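You operate a simulated robot arm through the tools that you are given. There is no shell and no other tool.

You are at the controls of a simulated robot arm. One attempt, no reset.

TASK
Heat the kettle to the degree on the sachet in the white teacup, then fill that cup.
Fine: set the dial, switch on, wait till it clicks off; about 150 ml, kettle back on its base.

Only the result counts: the job must be done as asked and must still hold three seconds after the hand-in. Knocking over, shifting, dropping, spilling or breaking anything else fails it.

THE ROBOT
A 7-joint arm with a two-finger parallel gripper, fixed in place. Base frame: the origin is at the foot of the arm, x ahead of it, y to its left, z up; the work surface is at about z = 900. Units: mm, rad, N and s.
With the tool pointing down near the work surface it reaches from about 460 to 920 mm from the base axis. Its first joint turns from -2.007 to 2.007 rad. Payload 3.91 kg.
The tool frame sits at the grasp point between the pads (the TCP): z along the fingers, y along the line on which they close. The tips reach 30 mm beyond it. Largest opening 110 mm; finger width 20, thickness 10; the body of the gripper, 48 by 112 mm, starts 55 mm behind the TCP.
Orientation is told as [roll, pitch, yaw] about the base's x, y, z axes, in that order, counted from this pose: with the fingers straight down and closing along the base's y, the tool's x points along the base's -x, its y along +y and its z along -z.

THE INTERFACE
- The arm moves only by the tool arm_command. Its argument "increments" is a list of rows, each a list of 3 entries, a list of its own where there are three numbers: the opening, from 0 (shut) to 1 (fully open), then the shift along the base's x, y, z in mm, then the turn, a rotation vector about the base's x, y, z in rad. In form: [[jaw, [x, y, z], [ax, ay, az]], ...]. A call has 1 to 20 rows; each row is the pose to reach, as a shift and turn from the pose commanded when the call began. Rows are played at 5 a second. More than 50 mm and 0.15 rad between two rows, or a gripper value outside its range, and nothing of the call is played. A pose out of reach is approached as far as the arm can. The call stops where the force on the tool passes 40 N (or 10 N more than at its start, if that is more) or the arm is blocked; 0.2 s more then pass. The fingers move at their own pace (about 153 mm/s each) and stop on an object; they squeeze with about 38 N. The grip force told is the motor's: it shows also when the fingers shut on nothing. Time passes only in rows, and 0.2 s behind the last, so rows that repeat a pose let the fingers close. It gives the time, the measured TCP pose, the force on the tool (base axes), the opening and the grip force at its end, in the units of the frame above (readings bear some noise), with the torque about the TCP (base axes, N m) and any sound that the robot's microphone picked up.
- Cameras (640 x 400 px; columns grow to the right, rows downward): "scene" is fixed at [395.1, -493.8, 1533.9]; the picture's right is [0.90, -0.43, 0.00], its down [-0.23, -0.48, -0.85] and it looks along [0.36, 0.77, -0.53] (base axes); focal length 315 px, centre (320, 200). "wrist" rides on the gripper at [73, 17, -103] in the tool frame; the picture's right is [-0.23, 0.97, 0.00], its down [-0.76, -0.18, -0.62] and it looks along [-0.61, -0.14, 0.78] (tool axes); focal length 222 px, centre (320, 200). There is no depth. A picture from a camera that has moved, and an enlarged one, comes with that camera's place and axes in the base frame and with its lens. The place of the scene camera against the robot may be out by one fixed shift of up to 18 mm in any direction.
- get_image(camera): a new picture of that camera. It takes no simulated time.
- slide_trunk(by): slides the trunk up (or, below 0, down) by that many mm; the arm rides with it, the base frame stays. It gives what a move gives, with no picture.
- enlarge(camera, box): a new picture of the part [left, top, right, bottom] of that camera's present view, enlarged. It takes no simulated time.
- close_job(): hands the job in; it is judged then, once.

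Places have to be worked out from the pictures, the camera data and where the tool is seen. Open the gripper and draw the arm clear of the work before you hand the job in, unless the task says otherwise.

The tools are called after "Emit:" by a JSON object that holds its "name" and its "arguments". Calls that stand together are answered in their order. arm_command: Moves the arm, as the interface text tells. Its arguments: {"type":"object","properties":{"increments":{"type":"array"}},"required":["increments"]} The other tools are called the same way: slide_trunk (by) slides the trunk up or down; get_image (camera) takes a picture; enlarge (camera, box) takes an enlarged picture of a part of a camera's view; close_job () hands the job in.

At the start:

```text
time: 0.0
tool_pos: [548.9, -87.3, 1300.1]
orientation: [-0.003, -0.001, -0.002]
wrist_force: [0.1, 0.2, 0.4]
torque: [-0.01, 0.0, -0.02]
grip_width: 110.0
finger_force: 0.0
trunk travel left (down, up): [-825.0, 165.0]
```

scene: 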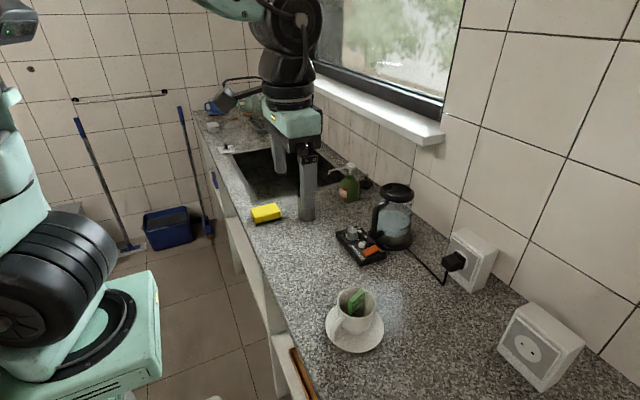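
wrist: 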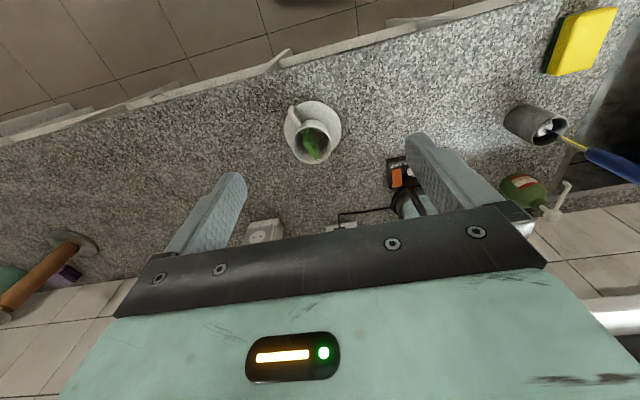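

I see the white cup on a saucer with a green sachet, and a kettle with a control panel beside it. I'll enlarge the views to read the sachet and the kettle's controls.

Emit:
{"name": "enlarge", "arguments": {"camera": "scene", "box": [310, 270, 400, 360]}}

Emit:
{"name": "enlarge", "arguments": {"camera": "scene", "box": [320, 170, 480, 290]}}

Emit:
{"name": "enlarge", "arguments": {"camera": "wrist", "box": [270, 80, 360, 180]}}

Emit:
{"name": "enlarge", "arguments": {"camera": "wrist", "box": [320, 140, 440, 230]}}

```text
4.44 times, centred on (355, 315) of scene
camera zoom: at [395.1, -493.8, 1533.9], right [0.9, -0.43, 0.0], down [-0.23, -0.48, -0.85], along [0.36, 0.77, -0.53], focal length 1399 px, centre (164, -311)
```

zoom: 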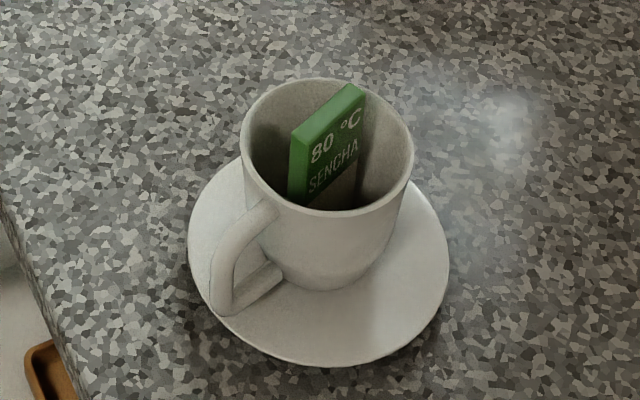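

```text
3.33 times, centred on (400, 230) of scene
camera zoom: at [395.1, -493.8, 1533.9], right [0.9, -0.43, 0.0], down [-0.23, -0.48, -0.85], along [0.36, 0.77, -0.53], focal length 1049 px, centre (53, 100)
```

zoom: 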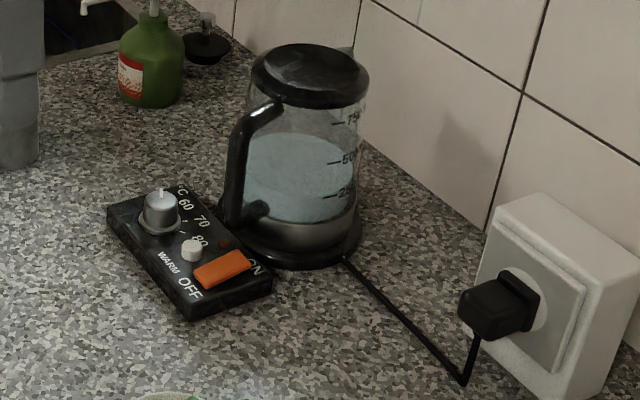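

```text
4.00 times, centred on (315, 130) of wrist
camera zoom: at [476.2, -69.1, 1403.9], right [0.23, 0.97, 0.0], down [0.76, -0.18, 0.62], along [0.61, -0.14, -0.78], focal length 888 px, centre (340, 480)
```

zoom: 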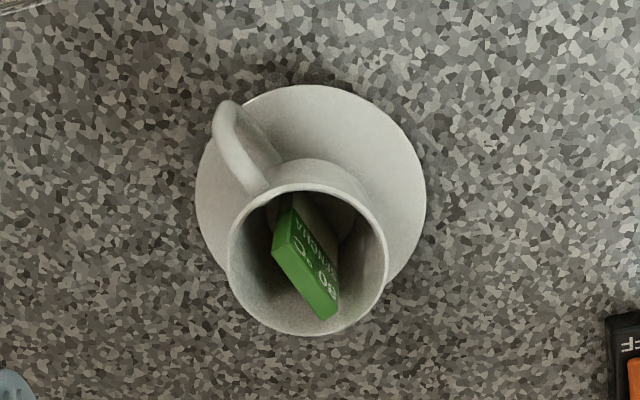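

```text
4.44 times, centred on (380, 185) of wrist
camera zoom: at [476.2, -69.1, 1403.9], right [0.23, 0.97, 0.0], down [0.76, -0.18, 0.62], along [0.61, -0.14, -0.78], focal length 987 px, centre (53, 267)
```

zoom: 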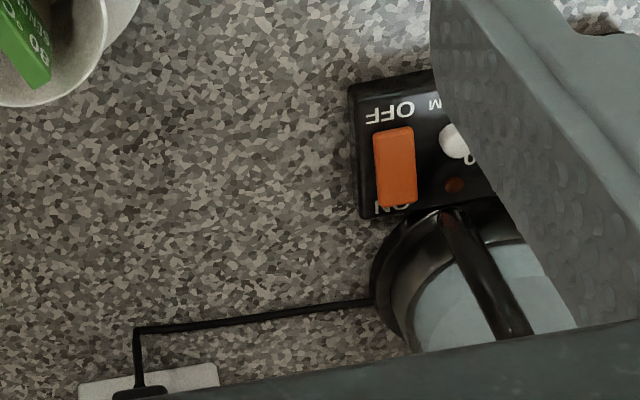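

The sachet reads 80 °C. From both cameras I judge the saucer and cup to be at about (660,-128), the control panel near (818,103), and the kettle near (930,92) with its handle towards the robot. I'll move the wrist camera over the panel to see it more closely.

Emit:
{"name": "arm_command", "arguments": {"increments": [[1, [12, 30, -20], [0, 0, 0]], [1, [24, 60, -40], [0, 0, 0]], [1, [36, 90, -60], [0, 0, 0]], [1, [48, 120, -80], [0, 0, 0]], [1, [60, 150, -100], [0, 0, 0]], [1, [72, 180, -120], [0, 0, 0]], [1, [84, 205, -140], [0, 0, 0]], [1, [96, 225, -160], [0, 0, 0]], [1, [96, 225, -160], [0, 0, 0]]]}}

```text
time: 2.0
tool_pos: [645.4, 140.1, 1139.1]
orientation: [-0.002, 0.0, -0.004]
wrist_force: [-1.0, -0.1, 0.0]
torque: [0.02, 0.0, 0.0]
grip_width: 110.2
finger_force: 0.1
trunk travel left (down, up): [-825.0, 165.0]
```

The arm moved as commanded. I'll take the wrist view of the panel and kettle.

Emit:
{"name": "get_image", "arguments": {"camera": "wrist"}}

Emit:
{"name": "get_image", "arguments": {"camera": "scene"}}

```text
taken
camera wrist: at [571.5, 157.9, 1242.3], right [0.23, 0.97, 0.0], down [0.76, -0.18, 0.62], along [0.61, -0.14, -0.78], focal length 222 px, centre (320, 200)
```

wrist: 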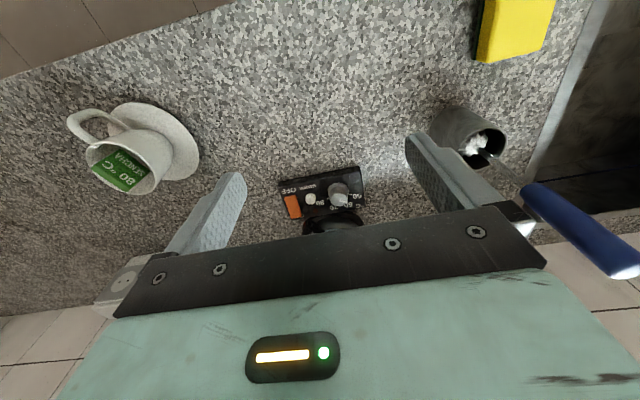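

```text
taken
```

scene: 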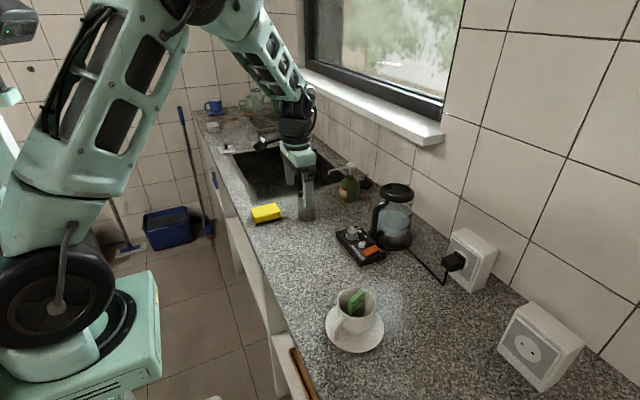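

The panel is visible between the fingers; I'll enlarge it to read the dial scale.

Emit:
{"name": "enlarge", "arguments": {"camera": "wrist", "box": [270, 155, 370, 235]}}

Emit:
{"name": "enlarge", "arguments": {"camera": "scene", "box": [325, 215, 395, 275]}}

```text
5.00 times, centred on (320, 195) of wrist
camera zoom: at [571.5, 157.9, 1242.3], right [0.23, 0.97, 0.0], down [0.76, -0.18, 0.62], along [0.61, -0.14, -0.78], focal length 1111 px, centre (320, 225)
```

zoom: 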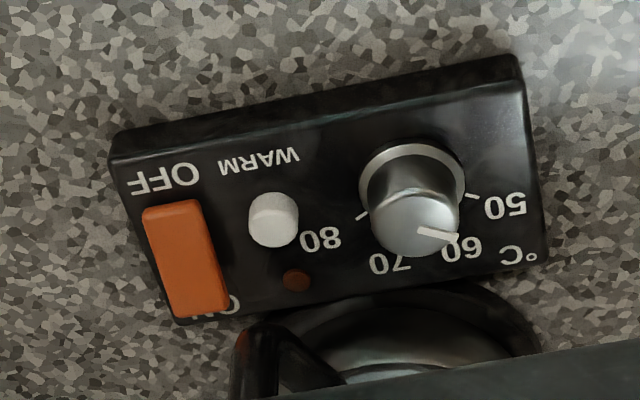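

```text
6.67 times, centred on (360, 245) of scene
camera zoom: at [395.1, -493.8, 1533.9], right [0.9, -0.43, 0.0], down [-0.23, -0.48, -0.85], along [0.36, 0.77, -0.53], focal length 2098 px, centre (53, -100)
```

zoom: 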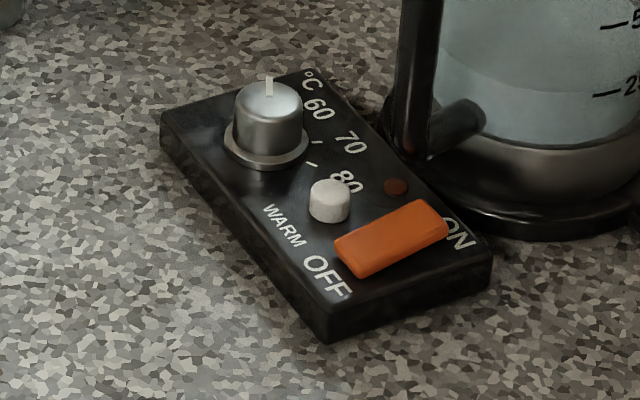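

The dial scale runs 50–60–70–80 °C, with a WARM button and an orange OFF/ON rocker beside it. The pointer looks to be near 60, so I'll bring the camera closer for accurate measurements.

Emit:
{"name": "arm_command", "arguments": {"increments": [[1, [20, -4, -17], [0, 0, 0]], [1, [40, -8, -34], [0, 0, 0]], [1, [60, -12, -51], [0, 0, 0]], [1, [80, -16, -68], [0, 0, 0]], [1, [100, -20, -85], [0, 0, 0]], [1, [120, -24, -102], [0, 0, 0]], [1, [120, -24, -102], [0, 0, 0]]]}}

Emit:
{"name": "get_image", "arguments": {"camera": "wrist"}}

Emit:
{"name": "enlarge", "arguments": {"camera": "wrist", "box": [230, 100, 410, 220]}}

Emit:
{"name": "get_image", "arguments": {"camera": "scene"}}

```text
time: 3.6
tool_pos: [766.8, 114.9, 1037.3]
orientation: [-0.002, 0.001, 0.0]
wrist_force: [1.2, 0.4, -0.2]
torque: [0.02, 0.0, -0.01]
grip_width: 110.0
finger_force: 0.0
trunk travel left (down, up): [-825.0, 165.0]
```

```text
taken
camera wrist: at [692.5, 132.4, 1140.9], right [0.23, 0.97, 0.0], down [0.76, -0.18, 0.62], along [0.61, -0.14, -0.78], focal length 222 px, centre (320, 200)
```

wrist: 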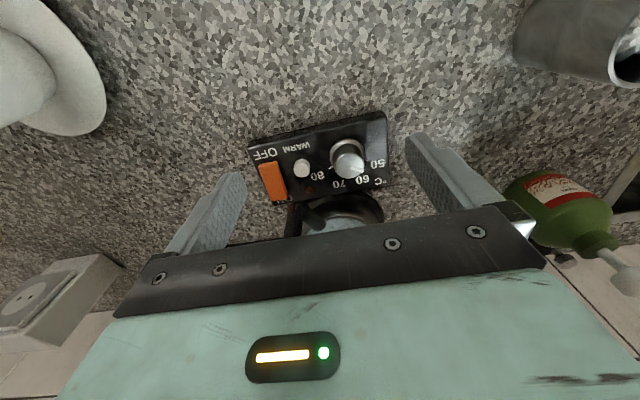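

```text
3.33 times, centred on (320, 160) of wrist
camera zoom: at [692.5, 132.4, 1140.9], right [0.23, 0.97, 0.0], down [0.76, -0.18, 0.62], along [0.61, -0.14, -0.78], focal length 740 px, centre (320, 333)
```

zoom: 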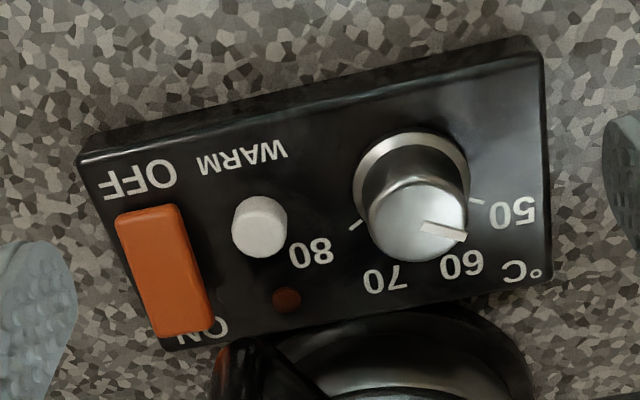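

```text
taken
```

scene: 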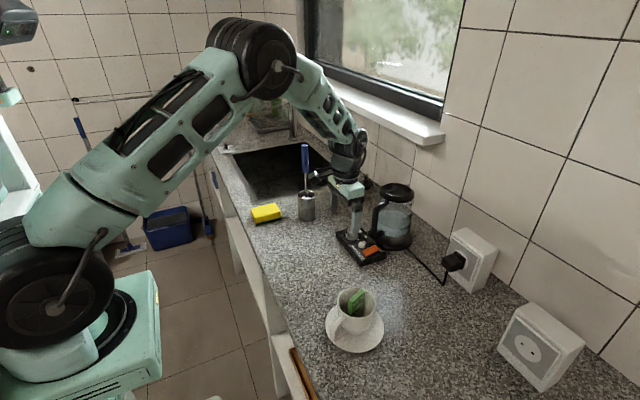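

From two views I place the panel axis-aligned (x 776–858, y 36–176, top z≈923). The dial axis is at about (808,135), the knob is about 28 mm across with its top at z≈948, and the pointer is at about the 50 mark. The scale is 40° per 10 °C, so 80 is about 120° clockwise of 50. I'll move over the dial with a small negative yaw to stay clear of the kettle handle, then look again.

Emit:
{"name": "arm_command", "arguments": {"increments": [[0.8, [10, 5, 0], [0, 0, -0.06]], [0.6, [20, 10, -5], [0, 0, -0.12]], [0.5, [30, 15, -15], [0, 0, -0.175]], [0.5, [42.5, 20, -25], [0, 0, -0.175]], [0.5, [42.5, 20, -35], [0, 0, -0.175]], [0.5, [42.5, 20, -35], [0, 0, -0.175]]]}}

Emit:
{"name": "get_image", "arguments": {"camera": "wrist"}}

Emit:
{"name": "enlarge", "arguments": {"camera": "wrist", "box": [220, 100, 400, 220]}}

Emit:
{"name": "enlarge", "arguments": {"camera": "scene", "box": [310, 160, 430, 280]}}

```text
time: 5.0
tool_pos: [807.8, 134.5, 1003.9]
orientation: [-0.002, -0.002, -0.179]
wrist_force: [0.7, 0.7, 0.4]
torque: [0.03, 0.0, 0.02]
grip_width: 54.8
finger_force: 0.0
trunk travel left (down, up): [-825.0, 165.0]
```

```text
taken
camera wrist: at [739.5, 164.1, 1106.9], right [0.4, 0.92, 0.0], down [0.72, -0.31, 0.62], along [0.57, -0.25, -0.78], focal length 222 px, centre (320, 200)
```

wrist: 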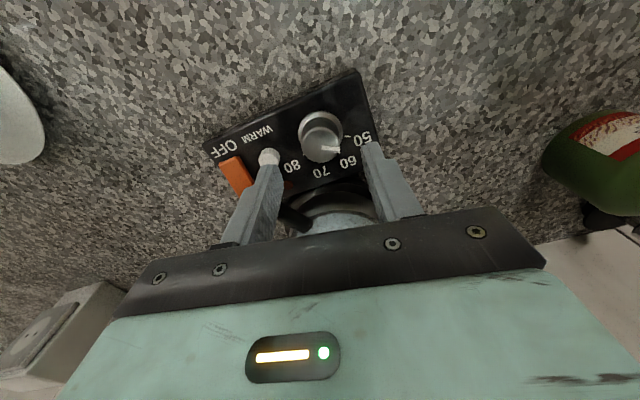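

```text
3.33 times, centred on (310, 160) of wrist
camera zoom: at [739.5, 164.1, 1106.9], right [0.4, 0.92, 0.0], down [0.72, -0.31, 0.62], along [0.57, -0.25, -0.78], focal length 740 px, centre (353, 333)
```

zoom: 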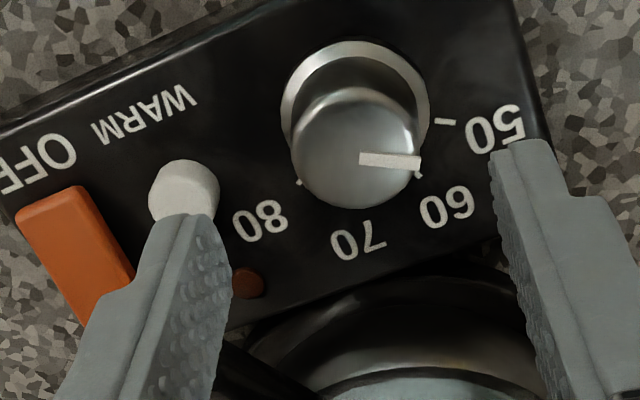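

```text
3.33 times, centred on (370, 220) of scene
camera zoom: at [395.1, -493.8, 1533.9], right [0.9, -0.43, 0.0], down [-0.23, -0.48, -0.85], along [0.36, 0.77, -0.53], focal length 1049 px, centre (153, 133)
```

zoom: 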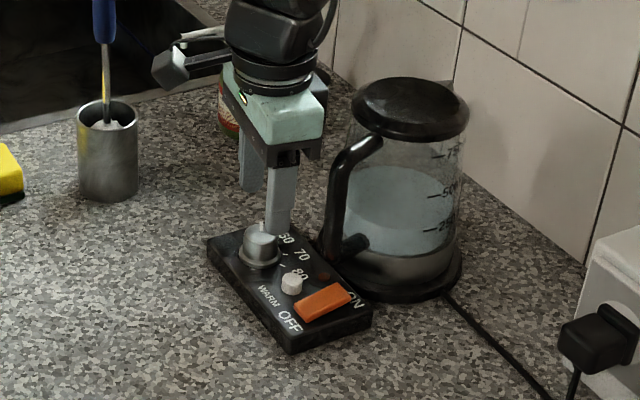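

The dial axis refines to about (806.8,135.2), with the pointer at the 50 mark and 80 at −60° from +x. I'll narrow the jaws to 44 mm to stay clear of the WARM button, then descend so the tips are around z=931.

Emit:
{"name": "arm_command", "arguments": {"increments": [[0.4, [-0.9, 0.3, 0], [0, 0, 0]], [0.4, [-0.9, 0.3, 0], [0, 0, 0]], [0.4, [-0.9, 0.3, -10], [0, 0, 0]], [0.4, [-0.9, 0.3, -20], [0, 0, 0]], [0.4, [-0.9, 0.3, -30], [0, 0, 0]], [0.4, [-0.9, 0.3, -38], [0, 0, 0]], [0.4, [-0.9, 0.3, -43], [0, 0, 0]], [0.4, [-0.9, 0.3, -43], [0, 0, 0]]]}}

Emit:
{"name": "get_image", "arguments": {"camera": "wrist"}}

Emit:
{"name": "enlarge", "arguments": {"camera": "wrist", "box": [220, 70, 400, 190]}}

Emit:
{"name": "enlarge", "arguments": {"camera": "scene", "box": [310, 160, 430, 280]}}

```text
time: 6.8
tool_pos: [806.8, 134.3, 959.6]
orientation: [-0.002, 0.002, -0.176]
wrist_force: [0.3, 0.1, -0.6]
torque: [0.0, -0.02, -0.02]
grip_width: 44.0
finger_force: 0.0
trunk travel left (down, up): [-825.0, 165.0]
```

```text
taken
camera wrist: at [738.0, 164.1, 1063.9], right [0.4, 0.92, 0.0], down [0.72, -0.31, 0.62], along [0.57, -0.25, -0.78], focal length 222 px, centre (320, 200)
```

wrist: 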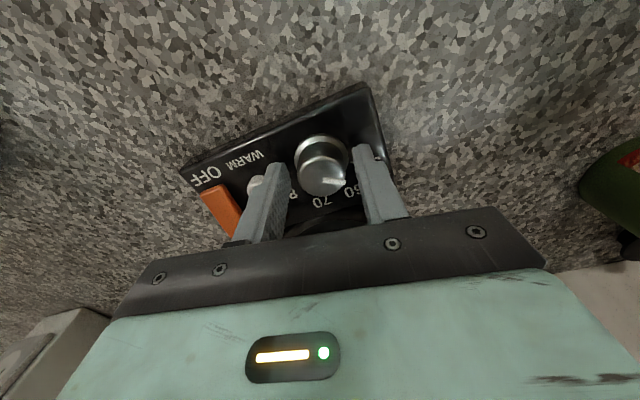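

```text
3.33 times, centred on (310, 130) of wrist
camera zoom: at [738.0, 164.1, 1063.9], right [0.4, 0.92, 0.0], down [0.72, -0.31, 0.62], along [0.57, -0.25, -0.78], focal length 740 px, centre (353, 433)
```

zoom: 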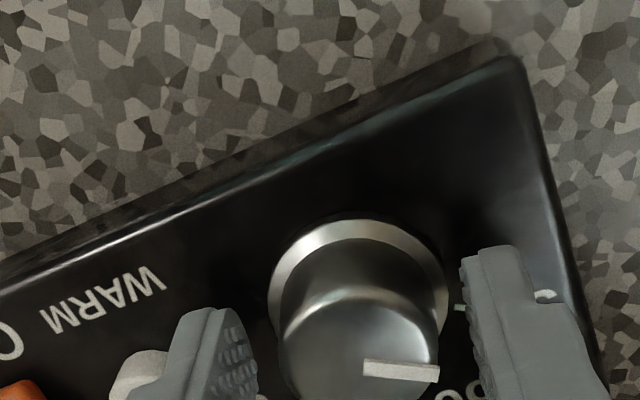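

```text
3.33 times, centred on (370, 220) of scene
camera zoom: at [395.1, -493.8, 1533.9], right [0.9, -0.43, 0.0], down [-0.23, -0.48, -0.85], along [0.36, 0.77, -0.53], focal length 1049 px, centre (153, 133)
```

zoom: 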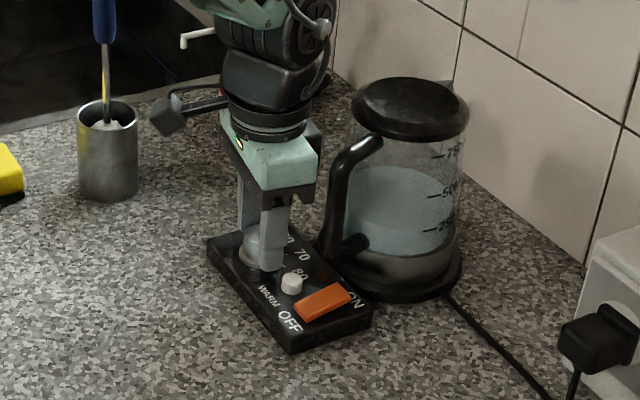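

The fingers straddle the knob about evenly. I'll close on the knob and check the readings.

Emit:
{"name": "arm_command", "arguments": {"increments": [[0.3, [-0.9, 0.3, -43], [0, 0, 0]], [0.27, [0, 0, 0], [0, 0, 0]]]}}

```text
time: 7.1
tool_pos: [808.0, 134.9, 952.6]
orientation: [0.001, -0.009, -0.177]
wrist_force: [-9.1, -4.9, 17.1]
torque: [-0.45, 0.57, -0.07]
grip_width: 37.5
finger_force: 4.3
trunk travel left (down, up): [-825.0, 165.0]
stopped in row 1: the force on the tool passed its limit at 116 N (the readings are from after the stop); the commanded pose is now the measured one
```

I made an error there: rows are relative to the call's start, and I repeated the old offset, so the fingers pressed down on the panel. I'll raise straight up at once to relieve it, then check that nothing moved.

Emit:
{"name": "arm_command", "arguments": {"increments": [[0.4, [0, 0, 4], [0, 0, 0]], [0.4, [0, 0, 8], [0, 0, 0]], [0.4, [0, 0, 8], [0, 0, 0]]]}}

Emit:
{"name": "enlarge", "arguments": {"camera": "wrist", "box": [180, 70, 400, 230]}}

Emit:
{"name": "enlarge", "arguments": {"camera": "scene", "box": [310, 160, 430, 280]}}

```text
time: 7.9
tool_pos: [810.6, 134.8, 957.1]
orientation: [0.002, -0.006, -0.178]
wrist_force: [-0.3, -0.8, 0.1]
torque: [-0.01, 0.01, 0.02]
grip_width: 44.3
finger_force: 0.0
trunk travel left (down, up): [-825.0, 165.0]
```

```text
2.50 times, centred on (290, 150) of wrist
camera zoom: at [741.0, 164.9, 1060.1], right [0.4, 0.92, 0.0], down [0.71, -0.31, 0.63], along [0.58, -0.25, -0.78], focal length 555 px, centre (395, 325)
```

zoom: 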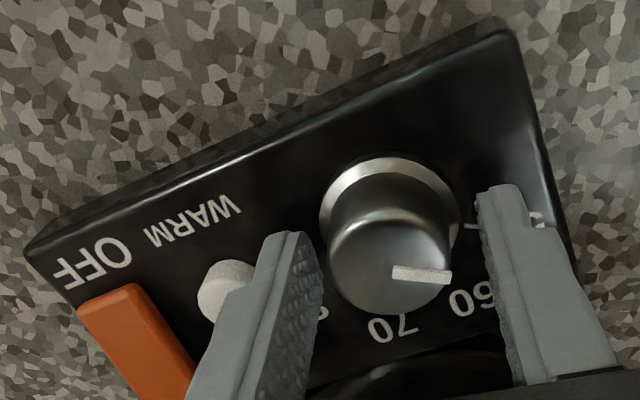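

```text
3.33 times, centred on (370, 220) of scene
camera zoom: at [395.1, -493.8, 1533.9], right [0.9, -0.43, 0.0], down [-0.23, -0.48, -0.85], along [0.36, 0.77, -0.53], focal length 1049 px, centre (153, 133)
```

zoom: 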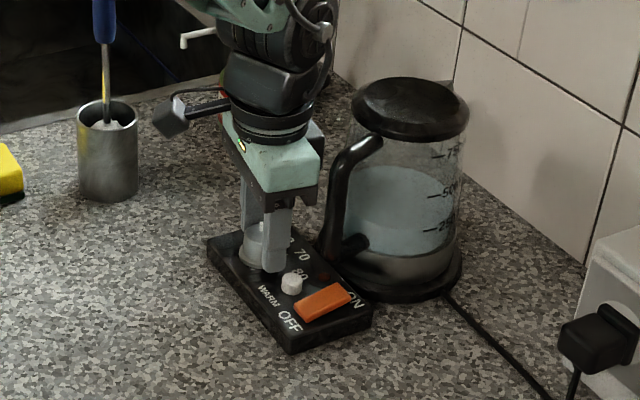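

The panel and kettle look unmoved in the scene view, and the pointer is still at 50. The TCP now reads about (810,135,957), so I'll recentre on the dial at (806.5,135.1,961) with shifts relative to this pose.

Emit:
{"name": "arm_command", "arguments": {"increments": [[0.4, [-1.5, 0, 2], [0, 0, 0]], [0.4, [-3.5, 0, 4], [0, 0, 0]], [0.4, [-3.5, 0, 4], [0, 0, 0]], [0.4, [-3.5, 0, 4], [0, 0, 0]]]}}

Emit:
{"name": "enlarge", "arguments": {"camera": "wrist", "box": [180, 70, 400, 230]}}

```text
time: 8.9
tool_pos: [805.7, 135.9, 961.6]
orientation: [0.001, -0.008, -0.178]
wrist_force: [-0.5, 0.3, -0.4]
torque: [-0.03, 0.02, 0.03]
grip_width: 44.0
finger_force: 0.0
trunk travel left (down, up): [-825.0, 165.0]
```

```text
2.50 times, centred on (290, 150) of wrist
camera zoom: at [736.7, 165.3, 1064.7], right [0.4, 0.92, 0.0], down [0.71, -0.31, 0.63], along [0.58, -0.25, -0.78], focal length 555 px, centre (395, 325)
```

zoom: 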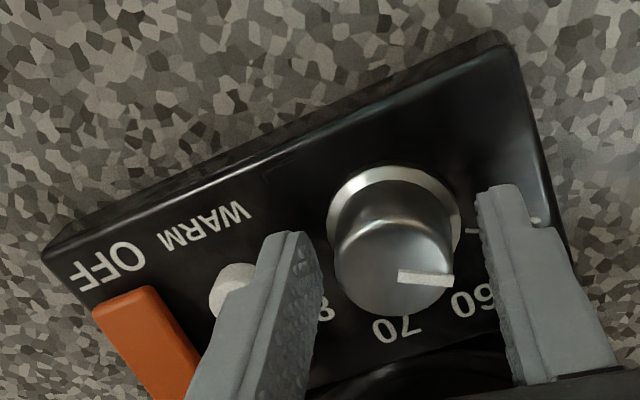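

The knob sits slightly nearer the −y finger; my estimate of the dial centre is now y≈134.4. I'll shift the TCP by (+0.8,−1.1) and close gently.

Emit:
{"name": "arm_command", "arguments": {"increments": [[0.4, [0.8, -1.1, 0], [0, 0, 0]], [0.4, [0.8, -1.1, 0], [0, 0, 0]], [0.34, [0.8, -1.1, 0], [0, 0, 0]], [0.32, [0.8, -1.1, 0], [0, 0, 0]], [0.3, [0.8, -1.1, 0], [0, 0, 0]], [0.28, [0.8, -1.1, 0], [0, 0, 0]], [0.26, [0.8, -1.1, 0], [0, 0, 0]], [0.24, [0.8, -1.1, 0], [0, 0, 0]]]}}

Emit:
{"name": "enlarge", "arguments": {"camera": "wrist", "box": [180, 70, 400, 230]}}

```text
time: 10.7
tool_pos: [807.0, 133.8, 960.4]
orientation: [0.003, -0.007, -0.178]
wrist_force: [1.7, 5.6, -1.0]
torque: [0.19, -0.28, -0.03]
grip_width: 34.3
finger_force: 44.9
trunk travel left (down, up): [-825.0, 165.0]
```

```text
2.50 times, centred on (290, 150) of wrist
camera zoom: at [737.7, 164.3, 1064.6], right [0.4, 0.92, 0.0], down [0.71, -0.31, 0.63], along [0.58, -0.25, -0.78], focal length 555 px, centre (395, 325)
```

zoom: 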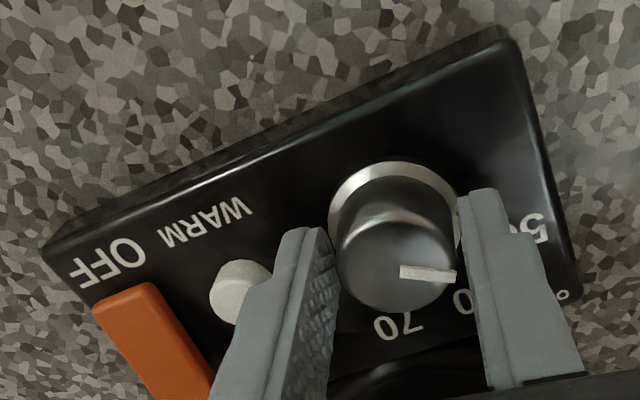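

The grip is on the knob (34 mm wide, about 45 N). I'll rotate clockwise from above, −1.0 rad about z, holding the position.

Emit:
{"name": "arm_command", "arguments": {"increments": [[0.24, [0, 0, 0], [0, 0, -0.1]], [0.24, [0, 0, 0], [0, 0, -0.2]], [0.24, [0, 0, 0], [0, 0, -0.3]], [0.24, [0, 0, 0], [0, 0, -0.4]], [0.24, [0, 0, 0], [0, 0, -0.5]], [0.24, [0, 0, 0], [0, 0, -0.6]], [0.24, [0, 0, 0], [0, 0, -0.7]], [0.24, [0, 0, 0], [0, 0, -0.8]], [0.24, [0, 0, 0], [0, 0, -0.9]], [0.24, [0, 0, 0], [0, 0, -1.0]], [0.24, [0, 0, 0], [0, 0, -1.0]]]}}

Emit:
{"name": "get_image", "arguments": {"camera": "wrist"}}

Emit:
{"name": "enlarge", "arguments": {"camera": "scene", "box": [310, 160, 430, 280]}}

```text
time: 13.1
tool_pos: [807.1, 135.6, 961.5]
orientation: [0.002, -0.007, -1.179]
wrist_force: [6.9, 14.8, -7.8]
torque: [0.44, -0.25, 0.04]
grip_width: 33.9
finger_force: 45.1
trunk travel left (down, up): [-825.0, 165.0]
```

```text
taken
camera wrist: at [794.7, 209.7, 1064.8], right [0.99, 0.16, 0.0], down [0.12, -0.77, 0.63], along [0.1, -0.62, -0.78], focal length 222 px, centre (320, 200)
```

wrist: 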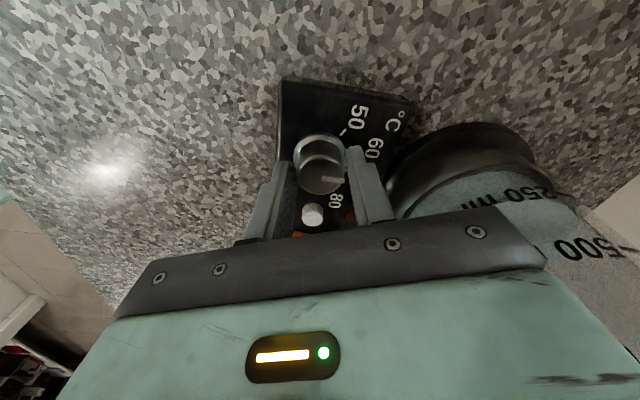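

```text
3.33 times, centred on (370, 220) of scene
camera zoom: at [395.1, -493.8, 1533.9], right [0.9, -0.43, 0.0], down [-0.23, -0.48, -0.85], along [0.36, 0.77, -0.53], focal length 1049 px, centre (153, 133)
```

zoom: 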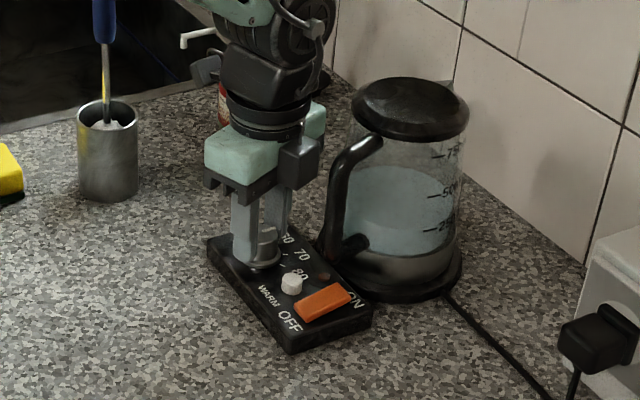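

The dial turned with the grip; the pointer now points about +x, between 60 and 70. I'll zoom in to check the angle.

Emit:
{"name": "enlarge", "arguments": {"camera": "wrist", "box": [260, 90, 400, 240]}}

Emit:
{"name": "enlarge", "arguments": {"camera": "wrist", "box": [370, 100, 640, 280]}}

```text
2.67 times, centred on (330, 165) of wrist
camera zoom: at [794.7, 209.7, 1064.8], right [0.99, 0.16, 0.0], down [0.12, -0.77, 0.63], along [0.1, -0.62, -0.78], focal length 592 px, centre (293, 293)
```

zoom: 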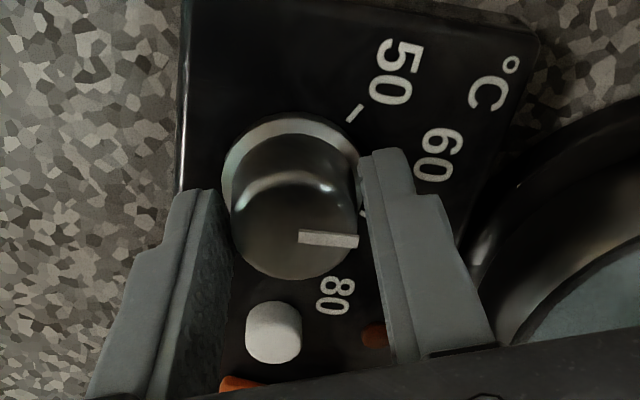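

```text
2.22 times, centred on (505, 190) of wrist
camera zoom: at [794.7, 209.7, 1064.8], right [0.99, 0.16, 0.0], down [0.12, -0.77, 0.63], along [0.1, -0.62, -0.78], focal length 494 px, centre (-91, 222)
```

zoom: 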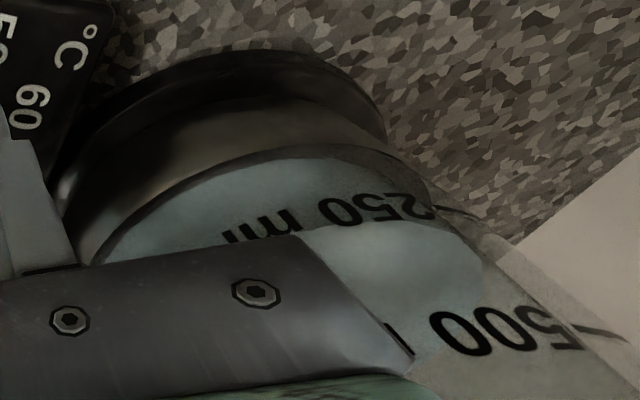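

The pointer is at about +3°, so roughly −63° more is needed to reach 80. I'll release, rotate the wrist back, and recentre slightly for a second stroke.

Emit:
{"name": "arm_command", "arguments": {"increments": [[0.4, [0, 0, 0], [0, 0, 0]], [0.4, [0, 0, 0], [0, 0, 0]], [0.4, [1.3, 0, 0], [0, 0, 0.1]], [0.4, [1.3, 0, 0], [0, 0, 0.22]], [0.4, [1.3, 0, 0], [0, 0, 0.34]], [0.4, [1.3, 0, 0], [0, 0, 0.46]], [0.4, [1.3, 0, 0], [0, 0, 0.58]], [0.4, [1.3, 0, 0], [0, 0, 0.7]], [0.4, [1.3, 0, 0], [0, 0, 0.82]], [0.4, [1.3, 0, 0], [0, 0, 0.94]], [0.4, [1.3, 0, 0], [0, 0, 1.05]], [0.4, [1.3, 0, 0], [0, 0, 1.05]]]}}

Emit:
{"name": "enlarge", "arguments": {"camera": "wrist", "box": [180, 70, 400, 230]}}

```text
time: 15.7
tool_pos: [807.6, 135.2, 962.5]
orientation: [0.002, -0.007, -0.126]
wrist_force: [-0.6, 0.4, -0.1]
torque: [-0.04, 0.01, 0.0]
grip_width: 43.9
finger_force: 0.0
trunk travel left (down, up): [-825.0, 165.0]
```

```text
2.50 times, centred on (290, 150) of wrist
camera zoom: at [737.5, 160.0, 1065.0], right [0.35, 0.94, 0.0], down [0.73, -0.27, 0.63], along [0.59, -0.22, -0.78], focal length 555 px, centre (395, 325)
```

zoom: 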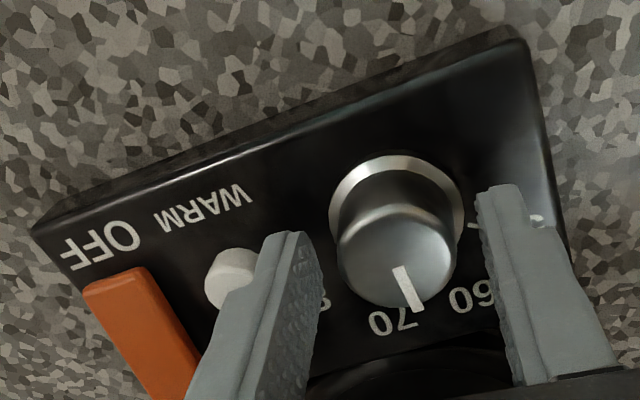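

The pointer now reads about 0°, which is roughly 65 °C. I'll grip again and turn about −1.0 rad, then measure against the 80 tick before the final trim.

Emit:
{"name": "arm_command", "arguments": {"increments": [[0.34, [0, 0.3, 0], [0, 0, 0]], [0.32, [0, 0.3, 0], [0, 0, 0]], [0.3, [0, 0.3, 0], [0, 0, 0]], [0.28, [0, 0.3, 0], [0, 0, 0]], [0.24, [0, 0.3, 0], [0, 0, 0]], [0.24, [0, 0.3, 0], [0, 0, -0.1]], [0.24, [0, 0.3, 0], [0, 0, -0.2]], [0.24, [0, 0.3, 0], [0, 0, -0.3]], [0.24, [0, 0.3, 0], [0, 0, -0.4]], [0.24, [0, 0.3, 0], [0, 0, -0.5]], [0.24, [0, 0.3, 0], [0, 0, -0.6]], [0.24, [0, 0.3, 0], [0, 0, -0.7]], [0.24, [0, 0.3, 0], [0, 0, -0.8]], [0.24, [0, 0.3, 0], [0, 0, -0.9]], [0.24, [0, 0.3, 0], [0, 0, -1.0]], [0.24, [0, 0.3, 0], [0, 0, -1.0]]]}}

Emit:
{"name": "enlarge", "arguments": {"camera": "wrist", "box": [260, 90, 400, 240]}}

Emit:
{"name": "enlarge", "arguments": {"camera": "scene", "box": [325, 215, 395, 275]}}

```text
time: 19.1
tool_pos: [808.8, 134.6, 961.4]
orientation: [0.002, -0.008, -1.129]
wrist_force: [-2.3, 4.8, 1.0]
torque: [0.2, 0.14, -0.01]
grip_width: 34.2
finger_force: 45.1
trunk travel left (down, up): [-825.0, 165.0]
```

```text
2.67 times, centred on (330, 165) of wrist
camera zoom: at [791.5, 207.9, 1064.8], right [0.98, 0.21, 0.0], down [0.16, -0.76, 0.63], along [0.14, -0.61, -0.78], focal length 592 px, centre (293, 293)
```

zoom: 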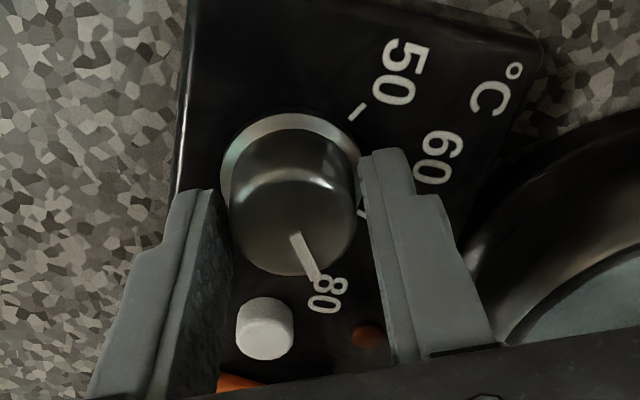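

```text
6.67 times, centred on (360, 245) of scene
camera zoom: at [395.1, -493.8, 1533.9], right [0.9, -0.43, 0.0], down [-0.23, -0.48, -0.85], along [0.36, 0.77, -0.53], focal length 2098 px, centre (53, -100)
```

zoom: 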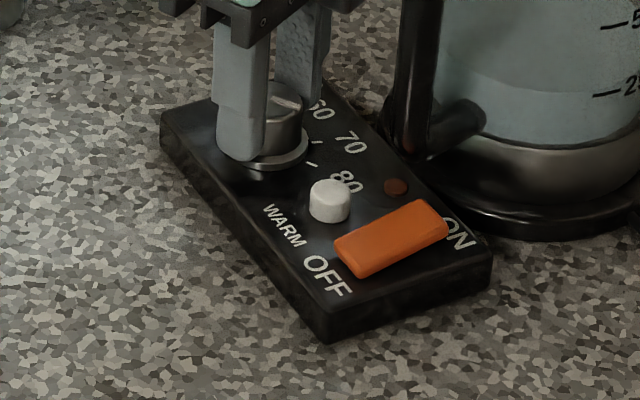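

The pointer measures about −54.6°, which matches the commanded rotation, so about −0.095 rad remains to the 80 tick. I'll turn that remainder, release, and lift clear to inspect.

Emit:
{"name": "arm_command", "arguments": {"increments": [[0.24, [0, 0, 0], [0, 0, -0.05]], [0.24, [0, 0, 0], [0, 0, -0.095]], [0.24, [0, 0, 0], [0, 0, -0.095]], [0.4, [0, 0, 0], [0, 0, -0.095]], [0.4, [0, 0, 0], [0, 0, -0.095]], [0.4, [0, 0, 15], [0, 0, -0.095]], [0.4, [0, 0, 30], [0, 0, -0.095]], [0.4, [-5, 0, 50], [0, 0, 0.0]], [0.4, [-15, 5, 70], [0, 0, 0.12]], [0.4, [-30, 10, 80], [0, 0, 0.26]], [0.4, [-40, 15, 80], [0, 0, 0.4]], [0.4, [-50, 15, 80], [0, 0, 0.54]], [0.4, [-50, 10, 80], [0, 0, 0.68]], [0.4, [-50, 5, 80], [0, 0, 0.82]], [0.4, [-50, 5, 80], [0, 0, 0.96]], [0.4, [-50, 5, 80], [0, 0, 1.1]], [0.4, [-50, 5, 80], [0, 0, 1.129]], [0.4, [-50, 5, 80], [0, 0, 1.129]]]}}

Emit:
{"name": "get_image", "arguments": {"camera": "wrist"}}

Emit:
{"name": "enlarge", "arguments": {"camera": "wrist", "box": [240, 100, 400, 220]}}

Emit:
{"name": "enlarge", "arguments": {"camera": "scene", "box": [325, 215, 395, 275]}}

```text
time: 22.9
tool_pos: [758.9, 138.7, 1042.7]
orientation: [0.002, -0.009, 0.001]
wrist_force: [-0.3, 0.2, -0.2]
torque: [0.02, 0.01, -0.04]
grip_width: 44.0
finger_force: 0.1
trunk travel left (down, up): [-825.0, 165.0]
```

```text
taken
camera wrist: at [685.3, 156.1, 1145.2], right [0.22, 0.97, 0.0], down [0.76, -0.18, 0.63], along [0.61, -0.14, -0.78], focal length 222 px, centre (320, 200)
```

wrist: 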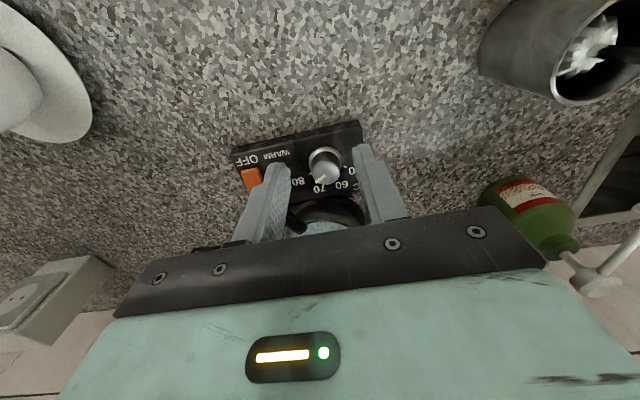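

```text
3.33 times, centred on (320, 160) of wrist
camera zoom: at [685.3, 156.1, 1145.2], right [0.22, 0.97, 0.0], down [0.76, -0.18, 0.63], along [0.61, -0.14, -0.78], focal length 740 px, centre (320, 333)
```

zoom: 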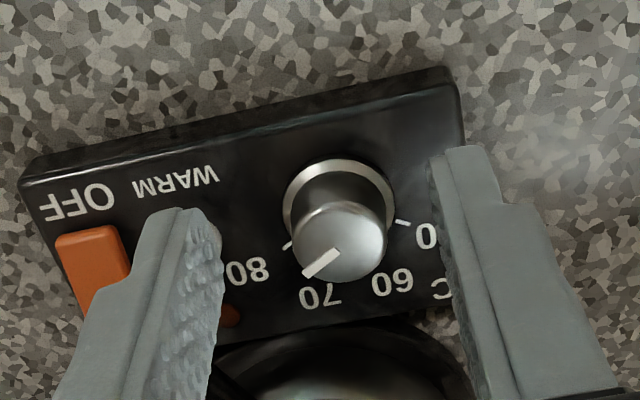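

```text
6.67 times, centred on (360, 245) of scene
camera zoom: at [395.1, -493.8, 1533.9], right [0.9, -0.43, 0.0], down [-0.23, -0.48, -0.85], along [0.36, 0.77, -0.53], focal length 2098 px, centre (53, -100)
```

zoom: 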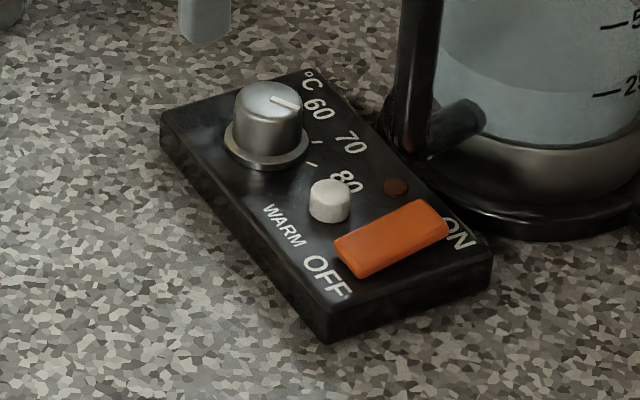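

By the wrist view the pointer is at about −60° to −63°, which is the 80 tick. I'll cross-check with tighter enlargements from both cameras.

Emit:
{"name": "enlarge", "arguments": {"camera": "scene", "box": [345, 220, 375, 245]}}

Emit:
{"name": "enlarge", "arguments": {"camera": "wrist", "box": [295, 135, 355, 195]}}

```text
16.00 times, centred on (360, 232) of scene
camera zoom: at [395.1, -493.8, 1533.9], right [0.9, -0.43, 0.0], down [-0.23, -0.48, -0.85], along [0.36, 0.77, -0.53], focal length 5036 px, centre (-320, -320)
```

zoom: 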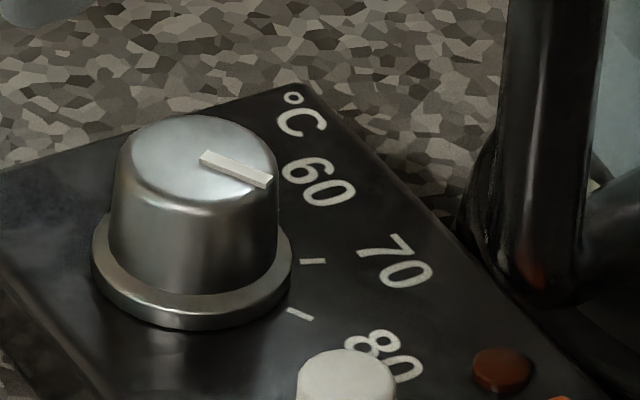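

```text
6.67 times, centred on (325, 165) of wrist
camera zoom: at [685.3, 156.1, 1145.2], right [0.22, 0.97, 0.0], down [0.76, -0.18, 0.63], along [0.61, -0.14, -0.78], focal length 1481 px, centre (287, 433)
```

zoom: 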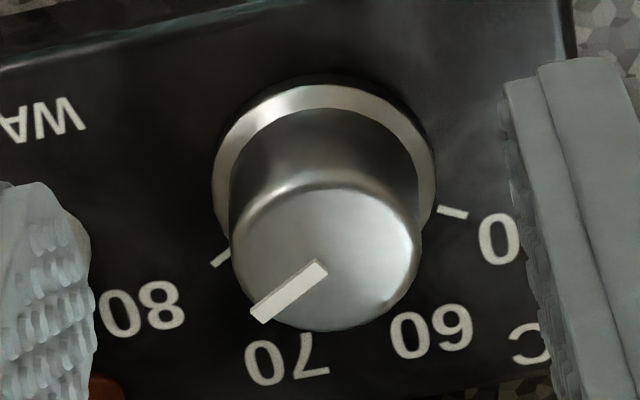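

The dial pointer is parallel to the 80 tick in both views, so the dial is set. Next is the rocker: I judge its ON half to be around (832,48,~932), close to the kettle handle. I'll close the jaws, tilt the tool about 43° so the gripper body leans back from the kettle, and move to a standoff to look.

Emit:
{"name": "arm_command", "arguments": {"increments": [[0.2, [5, -15, 0], [0, -0.1, 0]], [0.0, [10, -30, 0], [0, -0.2, 0]], [0.0, [15, -45, -5], [0, -0.3, 0]], [0.0, [20, -60, -10], [0, -0.4, 0]], [0.0, [25, -75, -15], [0, -0.5, 0]], [0.0, [31, -90, -20], [0, -0.6, 0]], [0.0, [31, -90, -25], [0, -0.7, 0]], [0.0, [31, -90, -30], [0, -0.75, 0]], [0.0, [31, -90, -30], [0, -0.75, 0]]]}}

Emit:
{"name": "get_image", "arguments": {"camera": "wrist"}}

Emit:
{"name": "enlarge", "arguments": {"camera": "scene", "box": [310, 160, 430, 280]}}

```text
time: 24.9
tool_pos: [790.7, 50.3, 1011.2]
orientation: [0.0, -0.76, 0.003]
wrist_force: [-0.6, 0.6, 0.1]
torque: [0.02, 0.02, 0.0]
grip_width: 0.0
finger_force: 37.9
trunk travel left (down, up): [-825.0, 165.0]
```

```text
taken
camera wrist: at [665.5, 67.0, 1037.4], right [0.16, 0.97, 0.16], down [0.12, -0.18, 0.98], along [0.98, -0.14, -0.15], focal length 222 px, centre (320, 200)
```

wrist: 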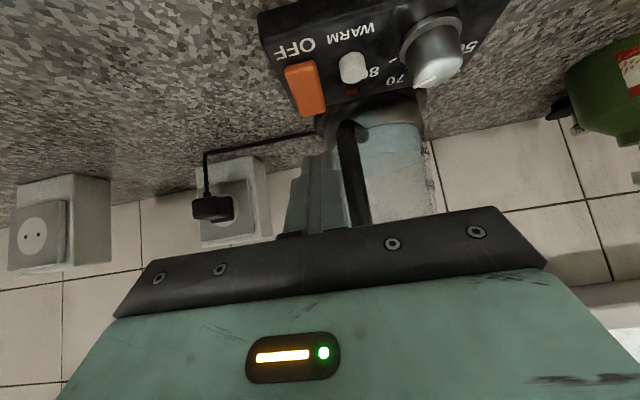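

```text
3.33 times, centred on (370, 220) of scene
camera zoom: at [395.1, -493.8, 1533.9], right [0.9, -0.43, 0.0], down [-0.23, -0.48, -0.85], along [0.36, 0.77, -0.53], focal length 1049 px, centre (153, 133)
```

zoom: 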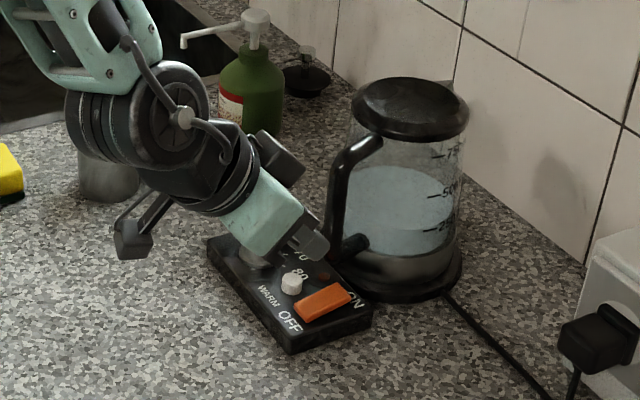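

The closed fingertips are seen left of the handle, just short of the rocker. I'll enlarge the wrist view to locate the rocker, handle and kettle precisely.

Emit:
{"name": "enlarge", "arguments": {"camera": "wrist", "box": [250, 0, 470, 240]}}

Emit:
{"name": "enlarge", "arguments": {"camera": "scene", "box": [370, 170, 430, 260]}}

```text
1.67 times, centred on (360, 120) of wrist
camera zoom: at [665.5, 67.0, 1037.4], right [0.16, 0.97, 0.16], down [0.12, -0.18, 0.98], along [0.98, -0.14, -0.15], focal length 370 px, centre (253, 333)
```

zoom: 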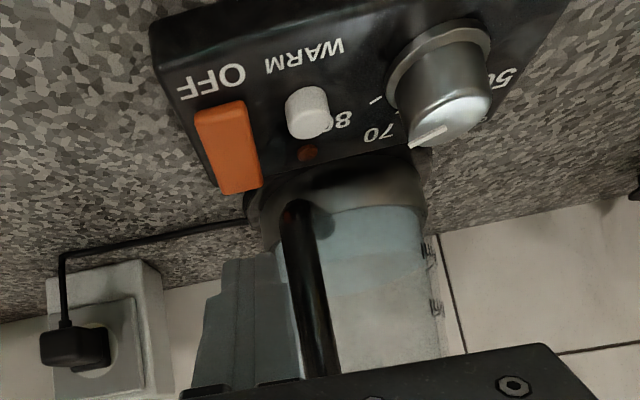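

```text
4.44 times, centred on (400, 215) of scene
camera zoom: at [395.1, -493.8, 1533.9], right [0.9, -0.43, 0.0], down [-0.23, -0.48, -0.85], along [0.36, 0.77, -0.53], focal length 1399 px, centre (-36, 133)
```

zoom: 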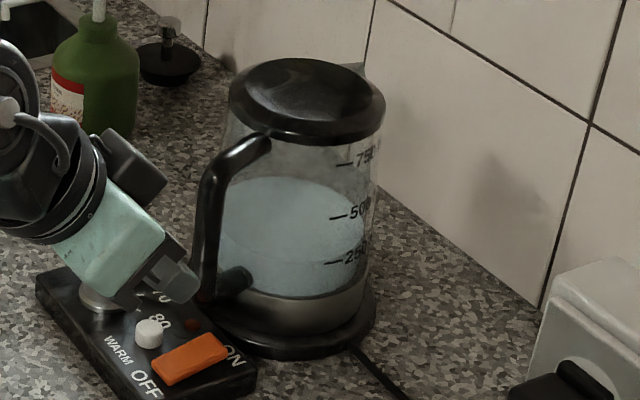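

The rocker's ON end is raised at about (839,48,938) and the OFF end is depressed, so it is off. I'll bring the fingertip corner to hover just above the ON half at x≈833, y≈48.

Emit:
{"name": "arm_command", "arguments": {"increments": [[0.0, [10, -1, -10], [0, 0, 0]], [0.0, [20, -2, -20], [0, 0, 0]], [0.0, [29, -2.3, -30], [0, 0, 0]], [0.0, [29, -2.3, -38], [0, 0, 0]], [0.0, [29, -2.3, -38], [0, 0, 0]]]}}

Emit:
{"name": "enlarge", "arguments": {"camera": "scene", "box": [340, 200, 410, 270]}}

Emit:
{"name": "get_image", "arguments": {"camera": "wrist"}}

```text
time: 26.1
tool_pos: [818.2, 46.9, 974.0]
orientation: [0.001, -0.757, 0.002]
wrist_force: [0.0, 0.4, 0.1]
torque: [-0.04, 0.02, 0.01]
grip_width: 0.0
finger_force: 37.4
trunk travel left (down, up): [-825.0, 165.0]
```

```text
5.71 times, centred on (375, 235) of scene
camera zoom: at [395.1, -493.8, 1533.9], right [0.9, -0.43, 0.0], down [-0.23, -0.48, -0.85], along [0.36, 0.77, -0.53], focal length 1799 px, centre (6, 0)
```

zoom: 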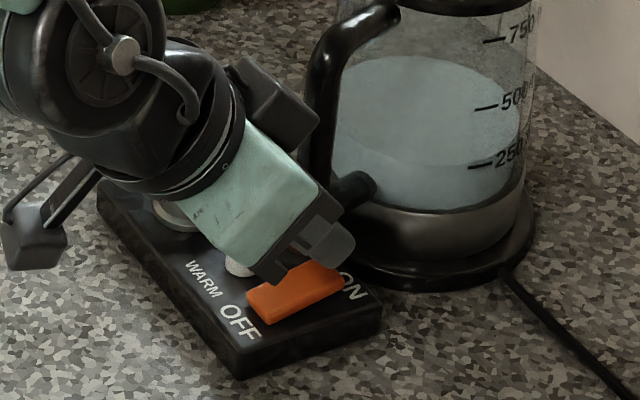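

```text
taken
camera wrist: at [694.4, 64.1, 998.9], right [0.16, 0.97, 0.16], down [0.13, -0.18, 0.98], along [0.98, -0.14, -0.15], focal length 222 px, centre (320, 200)
```

wrist: 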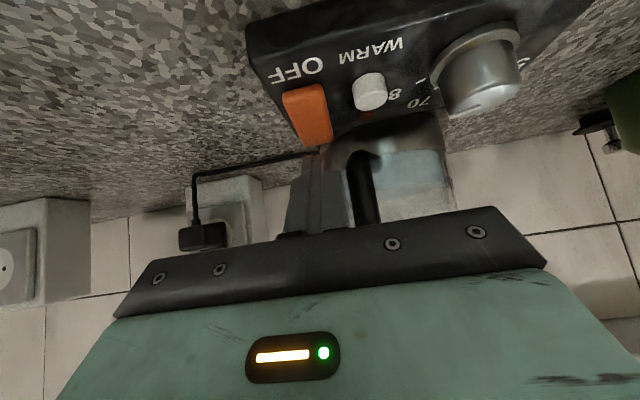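

The fingertips are right above the raised ON end of the rocker. I'll press straight down in small steps and listen for the click.

Emit:
{"name": "arm_command", "arguments": {"increments": [[0.0, [1, 0.5, -3], [0, 0, 0]], [0.0, [1, 0.5, -6], [0, 0, 0]], [0.0, [1, 0.5, -8], [0, 0, 0]], [0.0, [1, 0.5, -10], [0, 0, 0]], [0.0, [1, 0.5, -12], [0, 0, 0]], [0.0, [1, 0.5, -14], [0, 0, 0]]]}}

Emit:
{"name": "enlarge", "arguments": {"camera": "scene", "box": [340, 200, 410, 270]}}

```text
time: 27.5
tool_pos: [820.0, 48.1, 960.4]
orientation: [0.002, -0.759, 0.002]
wrist_force: [-1.0, -0.7, 5.4]
torque: [0.04, -0.05, 0.03]
grip_width: 0.0
finger_force: 37.9
trunk travel left (down, up): [-825.0, 165.0]
```

```text
5.71 times, centred on (375, 235) of scene
camera zoom: at [395.1, -493.8, 1533.9], right [0.9, -0.43, 0.0], down [-0.23, -0.48, -0.85], along [0.36, 0.77, -0.53], focal length 1799 px, centre (6, 0)
```

zoom: 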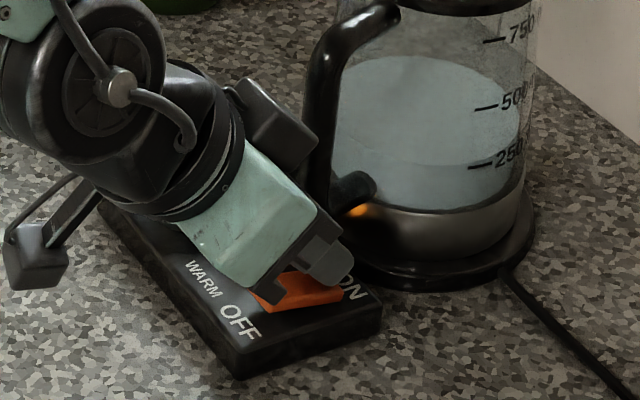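

An orange glow has appeared on the kettle's metal band, so the switch seems to be on, with light contact of 5 N. I'll press 2 mm more to be sure, then lift off and check.

Emit:
{"name": "arm_command", "arguments": {"increments": [[0.0, [0, 0, -1], [0, 0, 0]], [0.0, [0, 0, -2.5], [0, 0, 0]], [0.0, [0, 0, 5], [0, 0, 0]], [0.0, [-5, 0, 20], [0, 0, 0]], [0.0, [-20, 0, 50], [0, 0, 0]], [0.0, [-50, 0, 80], [0, 0, 0]], [0.0, [-80, 0, 110], [0, 0, 0]], [0.0, [-80, 0, 110], [0, 0, 0]]]}}

Emit:
{"name": "enlarge", "arguments": {"camera": "scene", "box": [340, 180, 430, 270]}}

Emit:
{"name": "get_image", "arguments": {"camera": "wrist"}}

```text
time: 29.3
tool_pos: [740.3, 45.8, 1070.0]
orientation: [-0.001, -0.757, 0.001]
wrist_force: [-0.1, -1.3, -0.2]
torque: [0.01, 0.02, 0.0]
grip_width: 0.0
finger_force: 37.1
trunk travel left (down, up): [-825.0, 165.0]
```

```text
4.44 times, centred on (385, 225) of scene
camera zoom: at [395.1, -493.8, 1533.9], right [0.9, -0.43, 0.0], down [-0.23, -0.48, -0.85], along [0.36, 0.77, -0.53], focal length 1399 px, centre (31, 89)
```

zoom: 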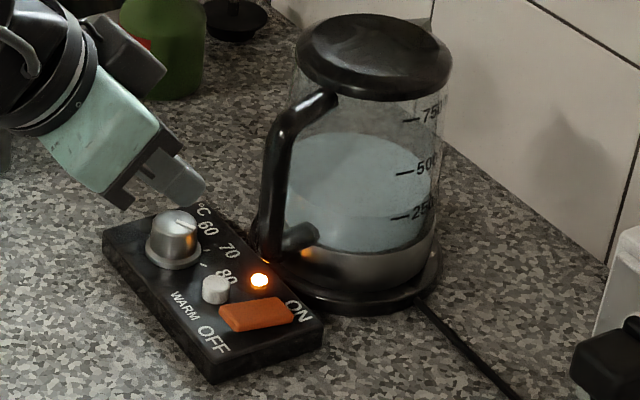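

```text
taken
camera wrist: at [615.5, 62.7, 1095.7], right [0.16, 0.97, 0.16], down [0.13, -0.18, 0.98], along [0.98, -0.14, -0.15], focal length 222 px, centre (320, 200)
```

wrist: 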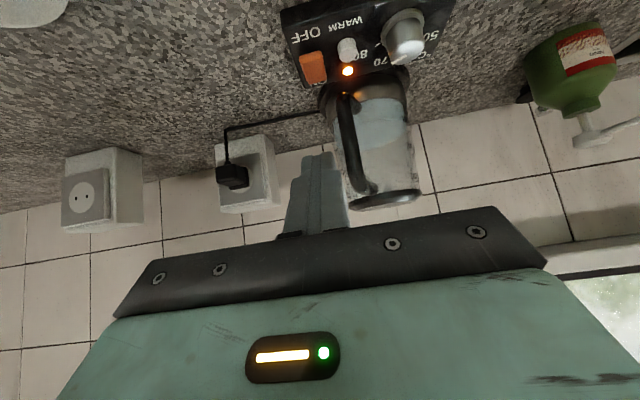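

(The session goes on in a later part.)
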